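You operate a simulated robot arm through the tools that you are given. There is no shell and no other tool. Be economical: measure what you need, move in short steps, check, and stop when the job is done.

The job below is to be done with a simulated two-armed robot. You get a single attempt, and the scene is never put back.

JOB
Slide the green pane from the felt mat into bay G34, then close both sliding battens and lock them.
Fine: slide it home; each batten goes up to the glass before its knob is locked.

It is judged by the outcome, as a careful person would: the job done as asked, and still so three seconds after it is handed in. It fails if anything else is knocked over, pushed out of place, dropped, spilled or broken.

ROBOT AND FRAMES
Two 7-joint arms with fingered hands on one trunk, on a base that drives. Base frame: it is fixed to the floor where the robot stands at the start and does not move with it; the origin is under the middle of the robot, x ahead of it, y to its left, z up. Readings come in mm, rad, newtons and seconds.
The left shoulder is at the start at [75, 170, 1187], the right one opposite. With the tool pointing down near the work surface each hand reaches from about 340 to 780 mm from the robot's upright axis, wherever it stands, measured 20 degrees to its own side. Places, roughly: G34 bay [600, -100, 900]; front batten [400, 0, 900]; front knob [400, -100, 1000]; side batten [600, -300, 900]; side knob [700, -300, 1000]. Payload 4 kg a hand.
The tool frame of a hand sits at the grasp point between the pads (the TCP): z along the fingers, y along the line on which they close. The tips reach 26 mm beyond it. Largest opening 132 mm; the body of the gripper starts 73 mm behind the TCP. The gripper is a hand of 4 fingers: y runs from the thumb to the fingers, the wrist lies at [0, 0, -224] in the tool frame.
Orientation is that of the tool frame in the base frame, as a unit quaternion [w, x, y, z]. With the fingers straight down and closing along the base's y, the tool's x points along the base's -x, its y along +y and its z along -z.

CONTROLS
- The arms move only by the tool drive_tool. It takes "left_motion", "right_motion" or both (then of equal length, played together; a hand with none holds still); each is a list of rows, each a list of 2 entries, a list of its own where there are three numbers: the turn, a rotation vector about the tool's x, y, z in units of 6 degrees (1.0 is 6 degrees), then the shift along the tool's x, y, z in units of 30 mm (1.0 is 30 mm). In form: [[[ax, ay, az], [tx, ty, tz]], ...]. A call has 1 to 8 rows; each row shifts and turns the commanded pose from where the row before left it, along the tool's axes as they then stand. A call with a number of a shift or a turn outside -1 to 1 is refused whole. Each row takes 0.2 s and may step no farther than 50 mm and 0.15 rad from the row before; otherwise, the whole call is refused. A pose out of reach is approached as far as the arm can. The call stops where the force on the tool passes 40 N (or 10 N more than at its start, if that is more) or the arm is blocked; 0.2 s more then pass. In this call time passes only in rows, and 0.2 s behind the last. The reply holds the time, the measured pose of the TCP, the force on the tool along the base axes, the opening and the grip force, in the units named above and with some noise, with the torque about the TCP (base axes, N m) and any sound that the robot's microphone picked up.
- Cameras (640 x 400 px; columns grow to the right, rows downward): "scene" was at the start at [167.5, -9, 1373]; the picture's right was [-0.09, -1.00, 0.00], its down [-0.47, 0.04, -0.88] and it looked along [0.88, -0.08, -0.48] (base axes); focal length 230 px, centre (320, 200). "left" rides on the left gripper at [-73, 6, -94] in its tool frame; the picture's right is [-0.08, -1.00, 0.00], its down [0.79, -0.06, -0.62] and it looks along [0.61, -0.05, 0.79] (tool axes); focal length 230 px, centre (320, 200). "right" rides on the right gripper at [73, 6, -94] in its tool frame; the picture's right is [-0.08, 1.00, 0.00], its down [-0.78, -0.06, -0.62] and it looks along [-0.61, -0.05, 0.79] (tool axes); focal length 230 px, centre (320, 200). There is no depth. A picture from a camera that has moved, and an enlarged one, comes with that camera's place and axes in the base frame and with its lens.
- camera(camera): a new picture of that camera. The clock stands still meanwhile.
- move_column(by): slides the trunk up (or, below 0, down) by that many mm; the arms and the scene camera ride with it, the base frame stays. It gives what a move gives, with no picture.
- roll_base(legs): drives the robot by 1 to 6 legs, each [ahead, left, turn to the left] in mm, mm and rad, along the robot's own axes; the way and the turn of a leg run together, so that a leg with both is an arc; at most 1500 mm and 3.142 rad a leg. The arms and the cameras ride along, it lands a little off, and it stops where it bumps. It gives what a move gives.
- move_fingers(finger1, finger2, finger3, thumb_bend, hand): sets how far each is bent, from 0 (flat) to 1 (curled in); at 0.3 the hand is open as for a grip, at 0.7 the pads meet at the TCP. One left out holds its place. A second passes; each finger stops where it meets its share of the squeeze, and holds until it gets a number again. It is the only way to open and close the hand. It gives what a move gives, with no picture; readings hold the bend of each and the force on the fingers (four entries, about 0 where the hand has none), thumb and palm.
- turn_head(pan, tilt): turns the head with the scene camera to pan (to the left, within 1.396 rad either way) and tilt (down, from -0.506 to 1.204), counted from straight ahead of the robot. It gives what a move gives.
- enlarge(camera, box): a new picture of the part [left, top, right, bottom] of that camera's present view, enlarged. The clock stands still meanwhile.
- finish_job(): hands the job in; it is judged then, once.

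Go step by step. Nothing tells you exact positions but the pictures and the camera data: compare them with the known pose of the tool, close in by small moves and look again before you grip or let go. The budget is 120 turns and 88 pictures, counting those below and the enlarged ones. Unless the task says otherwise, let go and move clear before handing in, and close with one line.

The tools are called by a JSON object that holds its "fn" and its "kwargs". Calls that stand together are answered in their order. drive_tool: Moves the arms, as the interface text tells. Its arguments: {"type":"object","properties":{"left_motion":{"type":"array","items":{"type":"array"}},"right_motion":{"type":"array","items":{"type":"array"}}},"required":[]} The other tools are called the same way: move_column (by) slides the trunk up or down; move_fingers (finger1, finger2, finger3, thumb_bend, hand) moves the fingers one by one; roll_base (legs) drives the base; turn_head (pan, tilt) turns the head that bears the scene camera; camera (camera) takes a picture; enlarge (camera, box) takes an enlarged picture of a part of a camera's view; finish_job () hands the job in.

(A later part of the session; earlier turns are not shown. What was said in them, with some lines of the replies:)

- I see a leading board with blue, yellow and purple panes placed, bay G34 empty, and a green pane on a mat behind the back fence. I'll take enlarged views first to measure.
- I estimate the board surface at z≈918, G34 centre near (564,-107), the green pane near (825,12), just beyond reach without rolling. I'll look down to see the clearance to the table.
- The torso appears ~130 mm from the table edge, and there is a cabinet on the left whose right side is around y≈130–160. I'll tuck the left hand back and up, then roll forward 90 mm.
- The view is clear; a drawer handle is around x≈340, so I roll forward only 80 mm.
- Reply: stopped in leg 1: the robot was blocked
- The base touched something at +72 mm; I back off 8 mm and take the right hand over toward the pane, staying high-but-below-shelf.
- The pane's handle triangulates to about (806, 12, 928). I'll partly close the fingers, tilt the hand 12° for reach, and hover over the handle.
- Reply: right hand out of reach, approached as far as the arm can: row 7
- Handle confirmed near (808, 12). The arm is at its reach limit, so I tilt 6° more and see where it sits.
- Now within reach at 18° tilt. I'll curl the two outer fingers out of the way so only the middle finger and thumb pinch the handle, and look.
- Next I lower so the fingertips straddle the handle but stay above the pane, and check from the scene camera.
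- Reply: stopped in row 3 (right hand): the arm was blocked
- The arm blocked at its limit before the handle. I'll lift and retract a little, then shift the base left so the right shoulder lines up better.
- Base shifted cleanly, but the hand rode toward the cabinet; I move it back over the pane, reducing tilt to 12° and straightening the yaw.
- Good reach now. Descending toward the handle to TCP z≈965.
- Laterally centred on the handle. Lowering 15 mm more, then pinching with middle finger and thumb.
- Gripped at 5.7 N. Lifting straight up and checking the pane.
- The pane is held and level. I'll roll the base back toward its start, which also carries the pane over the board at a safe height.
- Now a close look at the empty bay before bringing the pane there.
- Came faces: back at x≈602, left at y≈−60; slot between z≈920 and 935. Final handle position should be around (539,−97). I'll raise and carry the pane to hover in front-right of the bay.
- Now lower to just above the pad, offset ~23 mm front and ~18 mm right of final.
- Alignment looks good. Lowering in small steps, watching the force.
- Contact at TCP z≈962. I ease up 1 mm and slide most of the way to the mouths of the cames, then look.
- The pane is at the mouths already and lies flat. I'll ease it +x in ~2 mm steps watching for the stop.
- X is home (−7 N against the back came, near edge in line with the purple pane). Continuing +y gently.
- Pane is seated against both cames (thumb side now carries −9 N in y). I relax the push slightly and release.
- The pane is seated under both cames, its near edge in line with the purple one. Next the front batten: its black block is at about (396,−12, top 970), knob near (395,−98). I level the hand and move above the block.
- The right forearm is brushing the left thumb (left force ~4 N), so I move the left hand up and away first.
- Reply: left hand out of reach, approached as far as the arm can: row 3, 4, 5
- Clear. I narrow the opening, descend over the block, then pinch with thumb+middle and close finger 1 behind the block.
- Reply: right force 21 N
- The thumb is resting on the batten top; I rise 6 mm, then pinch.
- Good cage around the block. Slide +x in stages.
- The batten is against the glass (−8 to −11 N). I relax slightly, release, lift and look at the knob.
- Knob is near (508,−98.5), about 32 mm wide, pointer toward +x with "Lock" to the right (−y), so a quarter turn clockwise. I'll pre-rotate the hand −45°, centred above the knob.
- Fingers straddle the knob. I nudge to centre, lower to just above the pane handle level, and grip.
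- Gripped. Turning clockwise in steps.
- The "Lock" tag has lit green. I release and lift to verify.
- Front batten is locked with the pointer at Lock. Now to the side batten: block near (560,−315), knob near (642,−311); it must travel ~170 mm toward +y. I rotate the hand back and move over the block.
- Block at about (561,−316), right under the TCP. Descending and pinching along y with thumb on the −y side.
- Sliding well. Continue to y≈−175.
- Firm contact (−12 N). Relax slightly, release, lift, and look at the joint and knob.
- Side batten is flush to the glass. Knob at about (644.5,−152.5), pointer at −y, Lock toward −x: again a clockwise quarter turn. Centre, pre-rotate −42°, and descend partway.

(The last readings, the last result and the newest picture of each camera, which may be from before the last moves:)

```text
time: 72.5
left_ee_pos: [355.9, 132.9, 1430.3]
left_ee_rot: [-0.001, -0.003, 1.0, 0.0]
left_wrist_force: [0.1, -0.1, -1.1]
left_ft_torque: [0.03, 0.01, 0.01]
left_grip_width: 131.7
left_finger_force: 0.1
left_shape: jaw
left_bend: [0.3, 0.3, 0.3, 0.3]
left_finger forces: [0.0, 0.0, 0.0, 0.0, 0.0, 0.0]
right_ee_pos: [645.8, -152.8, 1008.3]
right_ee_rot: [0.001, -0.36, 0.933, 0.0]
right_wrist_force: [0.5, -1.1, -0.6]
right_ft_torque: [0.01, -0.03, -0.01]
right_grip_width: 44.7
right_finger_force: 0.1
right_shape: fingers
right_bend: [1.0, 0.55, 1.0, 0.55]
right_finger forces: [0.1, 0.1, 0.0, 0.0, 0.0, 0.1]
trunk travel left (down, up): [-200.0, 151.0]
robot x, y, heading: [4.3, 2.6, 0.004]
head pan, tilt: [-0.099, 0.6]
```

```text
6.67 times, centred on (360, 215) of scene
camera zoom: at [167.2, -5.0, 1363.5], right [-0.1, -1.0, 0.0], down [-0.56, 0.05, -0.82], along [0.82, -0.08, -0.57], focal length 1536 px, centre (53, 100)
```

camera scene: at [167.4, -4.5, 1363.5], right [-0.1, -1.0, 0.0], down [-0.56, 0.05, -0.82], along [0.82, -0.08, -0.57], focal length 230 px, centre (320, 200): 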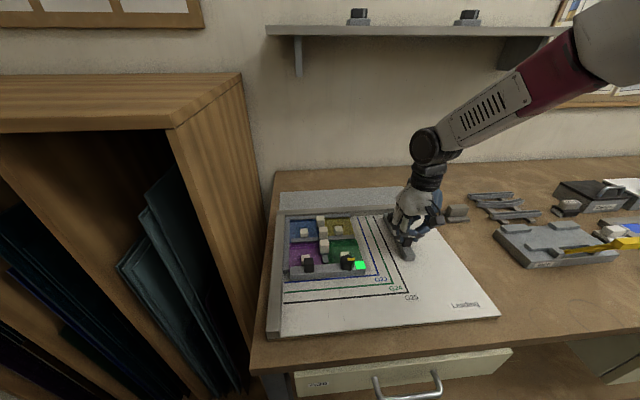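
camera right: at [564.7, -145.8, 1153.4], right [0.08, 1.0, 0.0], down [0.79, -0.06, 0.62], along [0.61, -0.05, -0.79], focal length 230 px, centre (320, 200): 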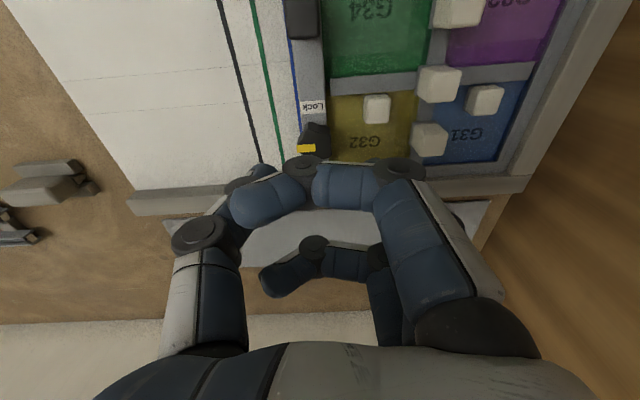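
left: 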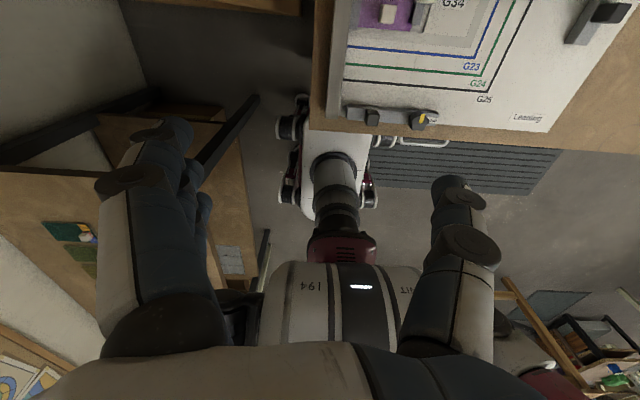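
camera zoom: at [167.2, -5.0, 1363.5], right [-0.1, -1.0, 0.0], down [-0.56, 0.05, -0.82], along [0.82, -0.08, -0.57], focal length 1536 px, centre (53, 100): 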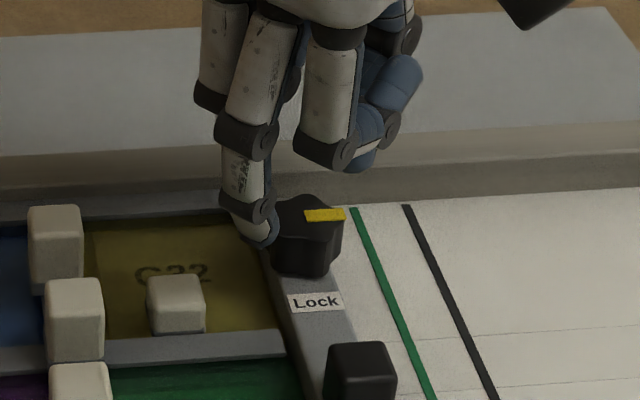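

{"fn": "drive_tool", "kwargs": {"right_motion": [[[0, 0, 0], [0, 0, 0.45]], [[0, 0, 0], [0, 0, 0.42]]]}}

{"fn": "move_fingers", "kwargs": {"hand": "right", "finger2": 0.72, "thumb_bend": 0.72}}

{"fn": "enlarge", "kwargs": {"camera": "scene", "box": [312, 185, 408, 245]}}

```text
time: 73.1
left_ee_pos: [356.5, 133.9, 1431.8]
left_ee_rot: [-0.001, -0.002, 1.0, 0.0]
left_wrist_force: [0.0, 0.3, -0.4]
left_ft_torque: [-0.02, 0.0, 0.0]
left_grip_width: 131.9
left_finger_force: 0.0
left_shape: jaw
left_bend: [0.3, 0.3, 0.3, 0.3]
left_finger forces: [0.0, 0.0, 0.0, 0.0, 0.0, 0.0]
right_ee_pos: [646.9, -153.6, 982.4]
right_ee_rot: [0.001, -0.359, 0.933, 0.0]
right_wrist_force: [0.6, -0.4, 0.6]
right_ft_torque: [0.01, 0.02, -0.01]
right_grip_width: 44.7
right_finger_force: 0.0
right_shape: fingers
right_bend: [1.0, 0.55, 1.0, 0.55]
right_finger forces: [0.0, 0.1, 0.0, 0.0, 0.0, 0.1]
trunk travel left (down, up): [-200.0, 151.0]
robot x, y, heading: [0.5, 3.0, 0.002]
head pan, tilt: [-0.099, 0.6]
```

```text
time: 74.1
left_ee_pos: [356.7, 131.9, 1431.2]
left_ee_rot: [-0.002, -0.003, 1.0, 0.001]
left_wrist_force: [-0.2, 0.8, 0.7]
left_ft_torque: [-0.02, -0.01, 0.01]
left_grip_width: 132.0
left_finger_force: 0.0
left_shape: jaw
left_bend: [0.3, 0.3, 0.3, 0.3]
left_finger forces: [0.0, 0.0, 0.1, 0.1, 0.1, 0.0]
right_ee_pos: [646.2, -154.9, 981.0]
right_ee_rot: [0.0, -0.358, 0.934, 0.001]
right_wrist_force: [6.5, -11.3, -4.2]
right_ft_torque: [-0.21, -0.17, -0.06]
right_grip_width: 41.9
right_finger_force: 11.7
right_shape: fingers
right_bend: [1.0, 0.69, 1.0, 0.64]
right_finger forces: [0.0, 4.1, 0.1, 0.0, 18.4, 0.1]
trunk travel left (down, up): [-200.0, 151.0]
robot x, y, heading: [-0.3, 3.6, 0.004]
head pan, tilt: [-0.099, 0.6]
```

```text
6.67 times, centred on (360, 215) of scene
camera zoom: at [168.0, -6.7, 1363.4], right [-0.1, -1.0, 0.0], down [-0.56, 0.06, -0.82], along [0.82, -0.08, -0.57], focal length 1536 px, centre (53, 100)
```

zoom: 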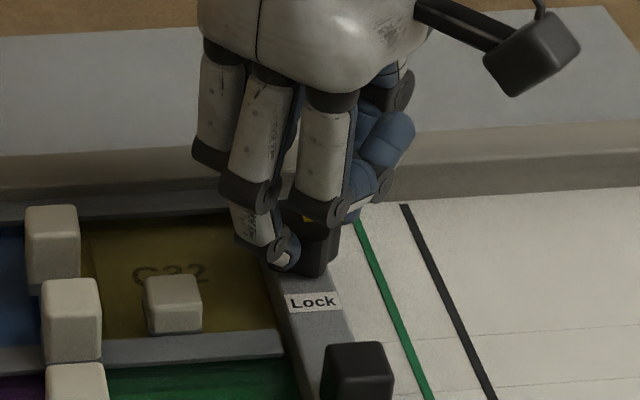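

The grip is off-centre by a few mm (thumb loaded). I shift the hand ~2.5 mm toward the thumb side to balance, then turn.

{"fn": "drive_tool", "kwargs": {"right_motion": [[[0, 0, 0], [0, -0.09, 0]]]}}

{"fn": "drive_tool", "kwargs": {"right_motion": [[[0, 0, 1], [0, 0, 0]], [[0, 0, 1], [0, 0, 0]], [[0, 0, 1], [0, 0, 0]], [[0, 0, 1], [0, 0, 0]]]}}

{"fn": "enlarge", "kwargs": {"camera": "scene", "box": [312, 185, 408, 245]}}

```text
time: 74.5
left_ee_pos: [356.1, 132.9, 1431.5]
left_ee_rot: [-0.001, -0.003, 1.0, 0.001]
left_wrist_force: [-0.3, 0.7, 0.0]
left_ft_torque: [0.05, 0.0, -0.04]
left_grip_width: 131.9
left_finger_force: 0.0
left_shape: jaw
left_bend: [0.3, 0.3, 0.3, 0.3]
left_finger forces: [0.0, 0.0, 0.1, 0.0, 0.0, 0.0]
right_ee_pos: [646.5, -155.1, 982.0]
right_ee_rot: [-0.001, -0.357, 0.934, 0.001]
right_wrist_force: [1.8, -8.8, -4.4]
right_ft_torque: [-0.12, -0.01, -0.06]
right_grip_width: 41.7
right_finger_force: 9.3
right_shape: fingers
right_bend: [1.0, 0.68, 1.0, 0.64]
right_finger forces: [0.0, 6.0, 0.0, 0.0, 14.7, 0.1]
trunk travel left (down, up): [-200.0, 151.0]
robot x, y, heading: [3.9, 5.8, 0.001]
head pan, tilt: [-0.099, 0.6]
```

```text
time: 75.5
left_ee_pos: [356.1, 134.0, 1430.9]
left_ee_rot: [-0.002, -0.002, 1.0, 0.001]
left_wrist_force: [-0.3, 1.3, 0.3]
left_ft_torque: [0.04, -0.02, -0.04]
left_grip_width: 131.9
left_finger_force: 0.2
left_shape: jaw
left_bend: [0.3, 0.3, 0.3, 0.3]
left_finger forces: [0.0, 0.1, 0.0, 0.0, 0.0, 0.0]
right_ee_pos: [647.3, -155.3, 981.4]
right_ee_rot: [0.0, -0.156, 0.988, 0.001]
right_wrist_force: [3.1, -3.5, -3.7]
right_ft_torque: [0.03, -0.02, 0.03]
right_grip_width: 41.5
right_finger_force: 8.7
right_shape: fingers
right_bend: [1.0, 0.68, 1.0, 0.65]
right_finger forces: [0.0, 6.6, 0.0, 0.0, 11.6, 0.1]
trunk travel left (down, up): [-200.0, 151.0]
robot x, y, heading: [-1.0, 3.1, 0.005]
head pan, tilt: [-0.099, 0.6]
```

```text
6.67 times, centred on (360, 215) of scene
camera zoom: at [167.6, -5.5, 1363.5], right [-0.1, -1.0, 0.0], down [-0.56, 0.05, -0.82], along [0.82, -0.08, -0.57], focal length 1536 px, centre (53, 100)
```

zoom: 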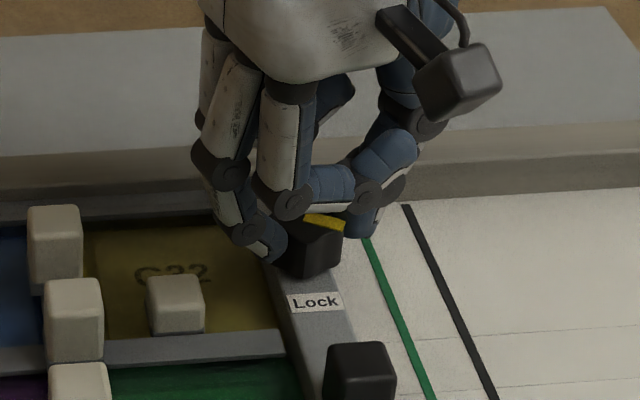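

The pointer is turning with the hand. Continue.

{"fn": "drive_tool", "kwargs": {"right_motion": [[[0, 0, 1], [0, 0, 0]], [[0, 0, 1], [0, 0, 0]], [[0, 0, 1], [0, 0, 0]], [[0, 0, 1], [0, 0, 0]], [[0, 0, 1], [0, 0, 0]], [[0, 0, 1], [0, 0, 0]], [[0, 0, 1], [0, 0, 0]], [[0, 0, 1], [0, 0, 0]]]}}

{"fn": "enlarge", "kwargs": {"camera": "scene", "box": [312, 185, 408, 245]}}

```text
time: 77.3
left_ee_pos: [355.1, 134.0, 1431.4]
left_ee_rot: [0.0, -0.003, 1.0, 0.0]
left_wrist_force: [0.1, -0.3, 0.2]
left_ft_torque: [-0.02, 0.04, -0.02]
left_grip_width: 131.9
left_finger_force: 0.1
left_shape: jaw
left_bend: [0.3, 0.3, 0.3, 0.3]
left_finger forces: [0.1, 0.1, 0.0, 0.0, 0.0, 0.1]
right_ee_pos: [648.1, -154.3, 981.9]
right_ee_rot: [0.0, 0.26, 0.966, 0.001]
right_wrist_force: [2.1, 0.8, -2.6]
right_ft_torque: [0.09, -0.1, 0.02]
right_grip_width: 40.7
right_finger_force: 9.0
right_shape: fingers
right_bend: [1.0, 0.67, 1.0, 0.66]
right_finger forces: [0.0, 8.9, 0.0, 0.0, 8.4, 0.1]
trunk travel left (down, up): [-200.0, 151.0]
robot x, y, heading: [0.6, 4.5, -0.0]
head pan, tilt: [-0.099, 0.6]
```

```text
6.67 times, centred on (360, 215) of scene
camera zoom: at [167.3, -4.9, 1363.5], right [-0.1, -1.0, 0.0], down [-0.56, 0.05, -0.82], along [0.82, -0.08, -0.57], focal length 1536 px, centre (53, 100)
```

zoom: 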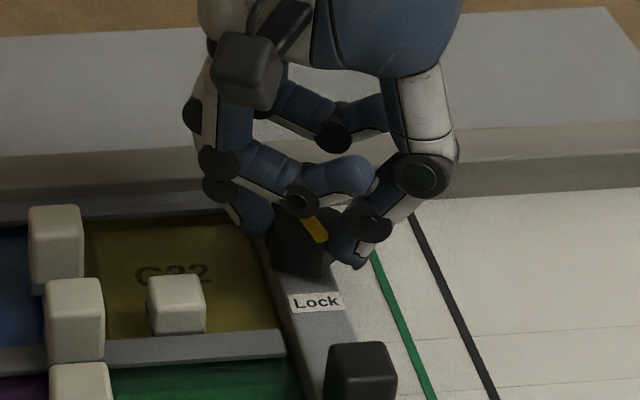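

{"fn": "drive_tool", "kwargs": {"right_motion": [[[0, 0, 1], [0, 0, 0]], [[0, 0, 1], [0, 0, 0]], [[0, 0, 1], [0, 0, 0]]]}}

{"fn": "enlarge", "kwargs": {"camera": "scene", "box": [312, 185, 408, 245]}}

```text
time: 78.1
left_ee_pos: [354.7, 134.7, 1431.2]
left_ee_rot: [-0.001, -0.003, 1.0, 0.0]
left_wrist_force: [0.0, 0.0, -0.5]
left_ft_torque: [0.01, 0.03, 0.03]
left_grip_width: 132.0
left_finger_force: 0.0
left_shape: jaw
left_bend: [0.3, 0.3, 0.3, 0.3]
left_finger forces: [0.1, 0.0, 0.0, 0.0, 0.0, 0.1]
right_ee_pos: [648.2, -154.4, 982.7]
right_ee_rot: [0.0, 0.408, 0.913, 0.001]
right_wrist_force: [1.8, 3.5, -1.6]
right_ft_torque: [0.16, -0.07, 0.16]
right_grip_width: 40.2
right_finger_force: 10.3
right_shape: fingers
right_bend: [1.0, 0.66, 1.0, 0.67]
right_finger forces: [0.0, 12.1, 0.1, 0.0, 7.5, 0.0]
trunk travel left (down, up): [-200.0, 151.0]
robot x, y, heading: [-2.3, 4.8, 0.003]
head pan, tilt: [-0.099, 0.6]
```

```text
6.67 times, centred on (360, 215) of scene
camera zoom: at [166.9, -4.6, 1363.6], right [-0.1, -1.0, 0.0], down [-0.56, 0.05, -0.83], along [0.82, -0.08, -0.57], focal length 1536 px, centre (53, 100)
```

zoom: 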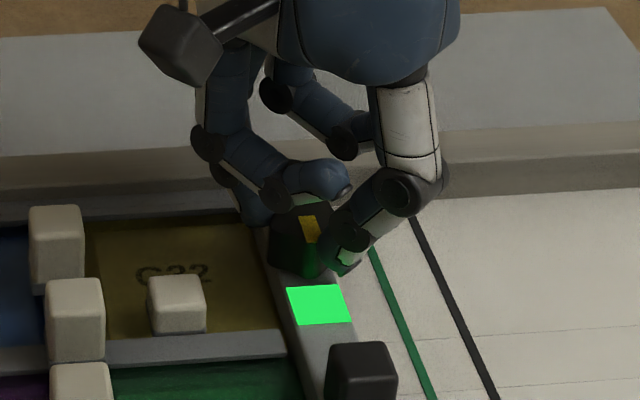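

Side tag is lit green too. Release and lift clear, then inspect everything.

{"fn": "move_fingers", "kwargs": {"hand": "right", "finger2": 0.54, "thumb_bend": 0.54}}

{"fn": "drive_tool", "kwargs": {"right_motion": [[[0, 0, 0], [0, 0, -0.6]], [[0, 0, 0], [0, 0, -1]], [[0, 0, 0], [0, 0, -1]], [[0, 0, 0], [0, 0, -1]], [[0, 0, 0], [0, -1, 0]], [[0, 0, 0], [0, -1, 0]], [[0, 0, 0], [0, -1, 0]]]}}

{"fn": "enlarge", "kwargs": {"camera": "scene", "box": [268, 190, 428, 290]}}

{"fn": "camera", "kwargs": {"camera": "scene"}}

```text
time: 79.1
left_ee_pos: [356.8, 133.6, 1431.1]
left_ee_rot: [-0.001, -0.003, 1.0, 0.0]
left_wrist_force: [0.2, -0.2, -0.1]
left_ft_torque: [-0.01, -0.03, 0.01]
left_grip_width: 131.9
left_finger_force: 0.0
left_shape: jaw
left_bend: [0.3, 0.3, 0.3, 0.3]
left_finger forces: [0.0, 0.0, 0.0, 0.1, 0.0, 0.0]
right_ee_pos: [646.9, -154.2, 981.7]
right_ee_rot: [0.0, 0.407, 0.914, 0.002]
right_wrist_force: [0.1, -1.1, 0.5]
right_ft_torque: [0.03, 0.0, 0.01]
right_grip_width: 45.4
right_finger_force: 0.0
right_shape: fingers
right_bend: [1.0, 0.54, 1.0, 0.54]
right_finger forces: [0.1, 0.1, 0.1, 0.0, 0.0, 0.0]
trunk travel left (down, up): [-200.0, 151.0]
robot x, y, heading: [3.3, 5.2, 0.002]
head pan, tilt: [-0.099, 0.6]
```

```text
time: 80.7
left_ee_pos: [354.0, 133.6, 1431.9]
left_ee_rot: [-0.001, -0.002, 1.0, 0.001]
left_wrist_force: [-0.1, -0.1, -0.3]
left_ft_torque: [0.02, -0.02, -0.02]
left_grip_width: 132.1
left_finger_force: 0.0
left_shape: jaw
left_bend: [0.3, 0.3, 0.3, 0.3]
left_finger forces: [0.0, 0.0, 0.0, 0.1, 0.0, 0.1]
right_ee_pos: [579.1, -215.6, 1089.7]
right_ee_rot: [0.001, 0.407, 0.914, 0.002]
right_wrist_force: [-0.3, 0.4, -0.2]
right_ft_torque: [-0.01, 0.0, 0.01]
right_grip_width: 45.1
right_finger_force: 0.0
right_shape: fingers
right_bend: [1.0, 0.54, 1.0, 0.54]
right_finger forces: [0.0, 0.1, 0.0, 0.0, 0.1, 0.0]
trunk travel left (down, up): [-200.0, 151.0]
robot x, y, heading: [1.1, 4.5, 0.005]
head pan, tilt: [-0.099, 0.6]
```

```text
4.00 times, centred on (348, 240) of scene
camera zoom: at [165.9, -5.7, 1363.8], right [-0.1, -1.0, 0.0], down [-0.56, 0.05, -0.83], along [0.82, -0.08, -0.56], focal length 922 px, centre (208, 40)
```

zoom: 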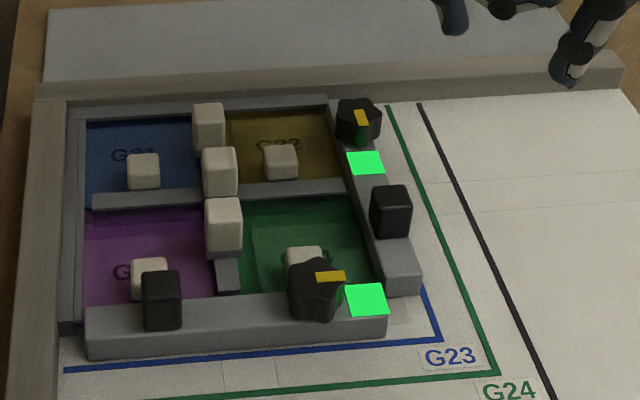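

```text
17 pictures are left
camera scene: at [165.9, -5.7, 1363.8], right [-0.1, -1.0, 0.0], down [-0.56, 0.05, -0.83], along [0.82, -0.08, -0.56], focal length 230 px, centre (320, 200)
```

scene: 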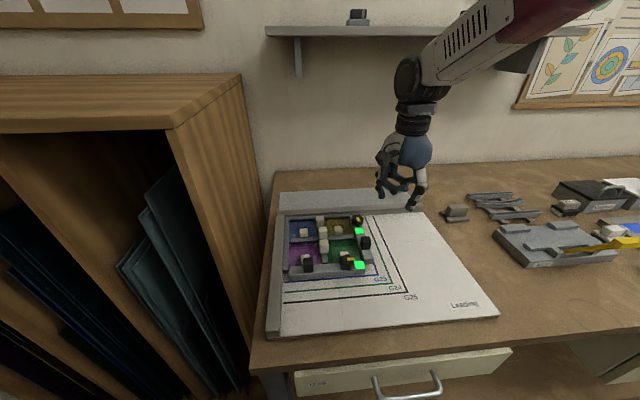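

The green pane is home in G34, both battens are flush to the glass with pointers at Lock and tags green, and both hands are clear. I'm handing in.

{"fn": "finish_job", "kwargs": {}}

```text
The job is handed in.
```

The green pane is home in bay G34. Both battens are up against the glass and locked, with their tags lit green, and nothing else on the board or table looks moved.
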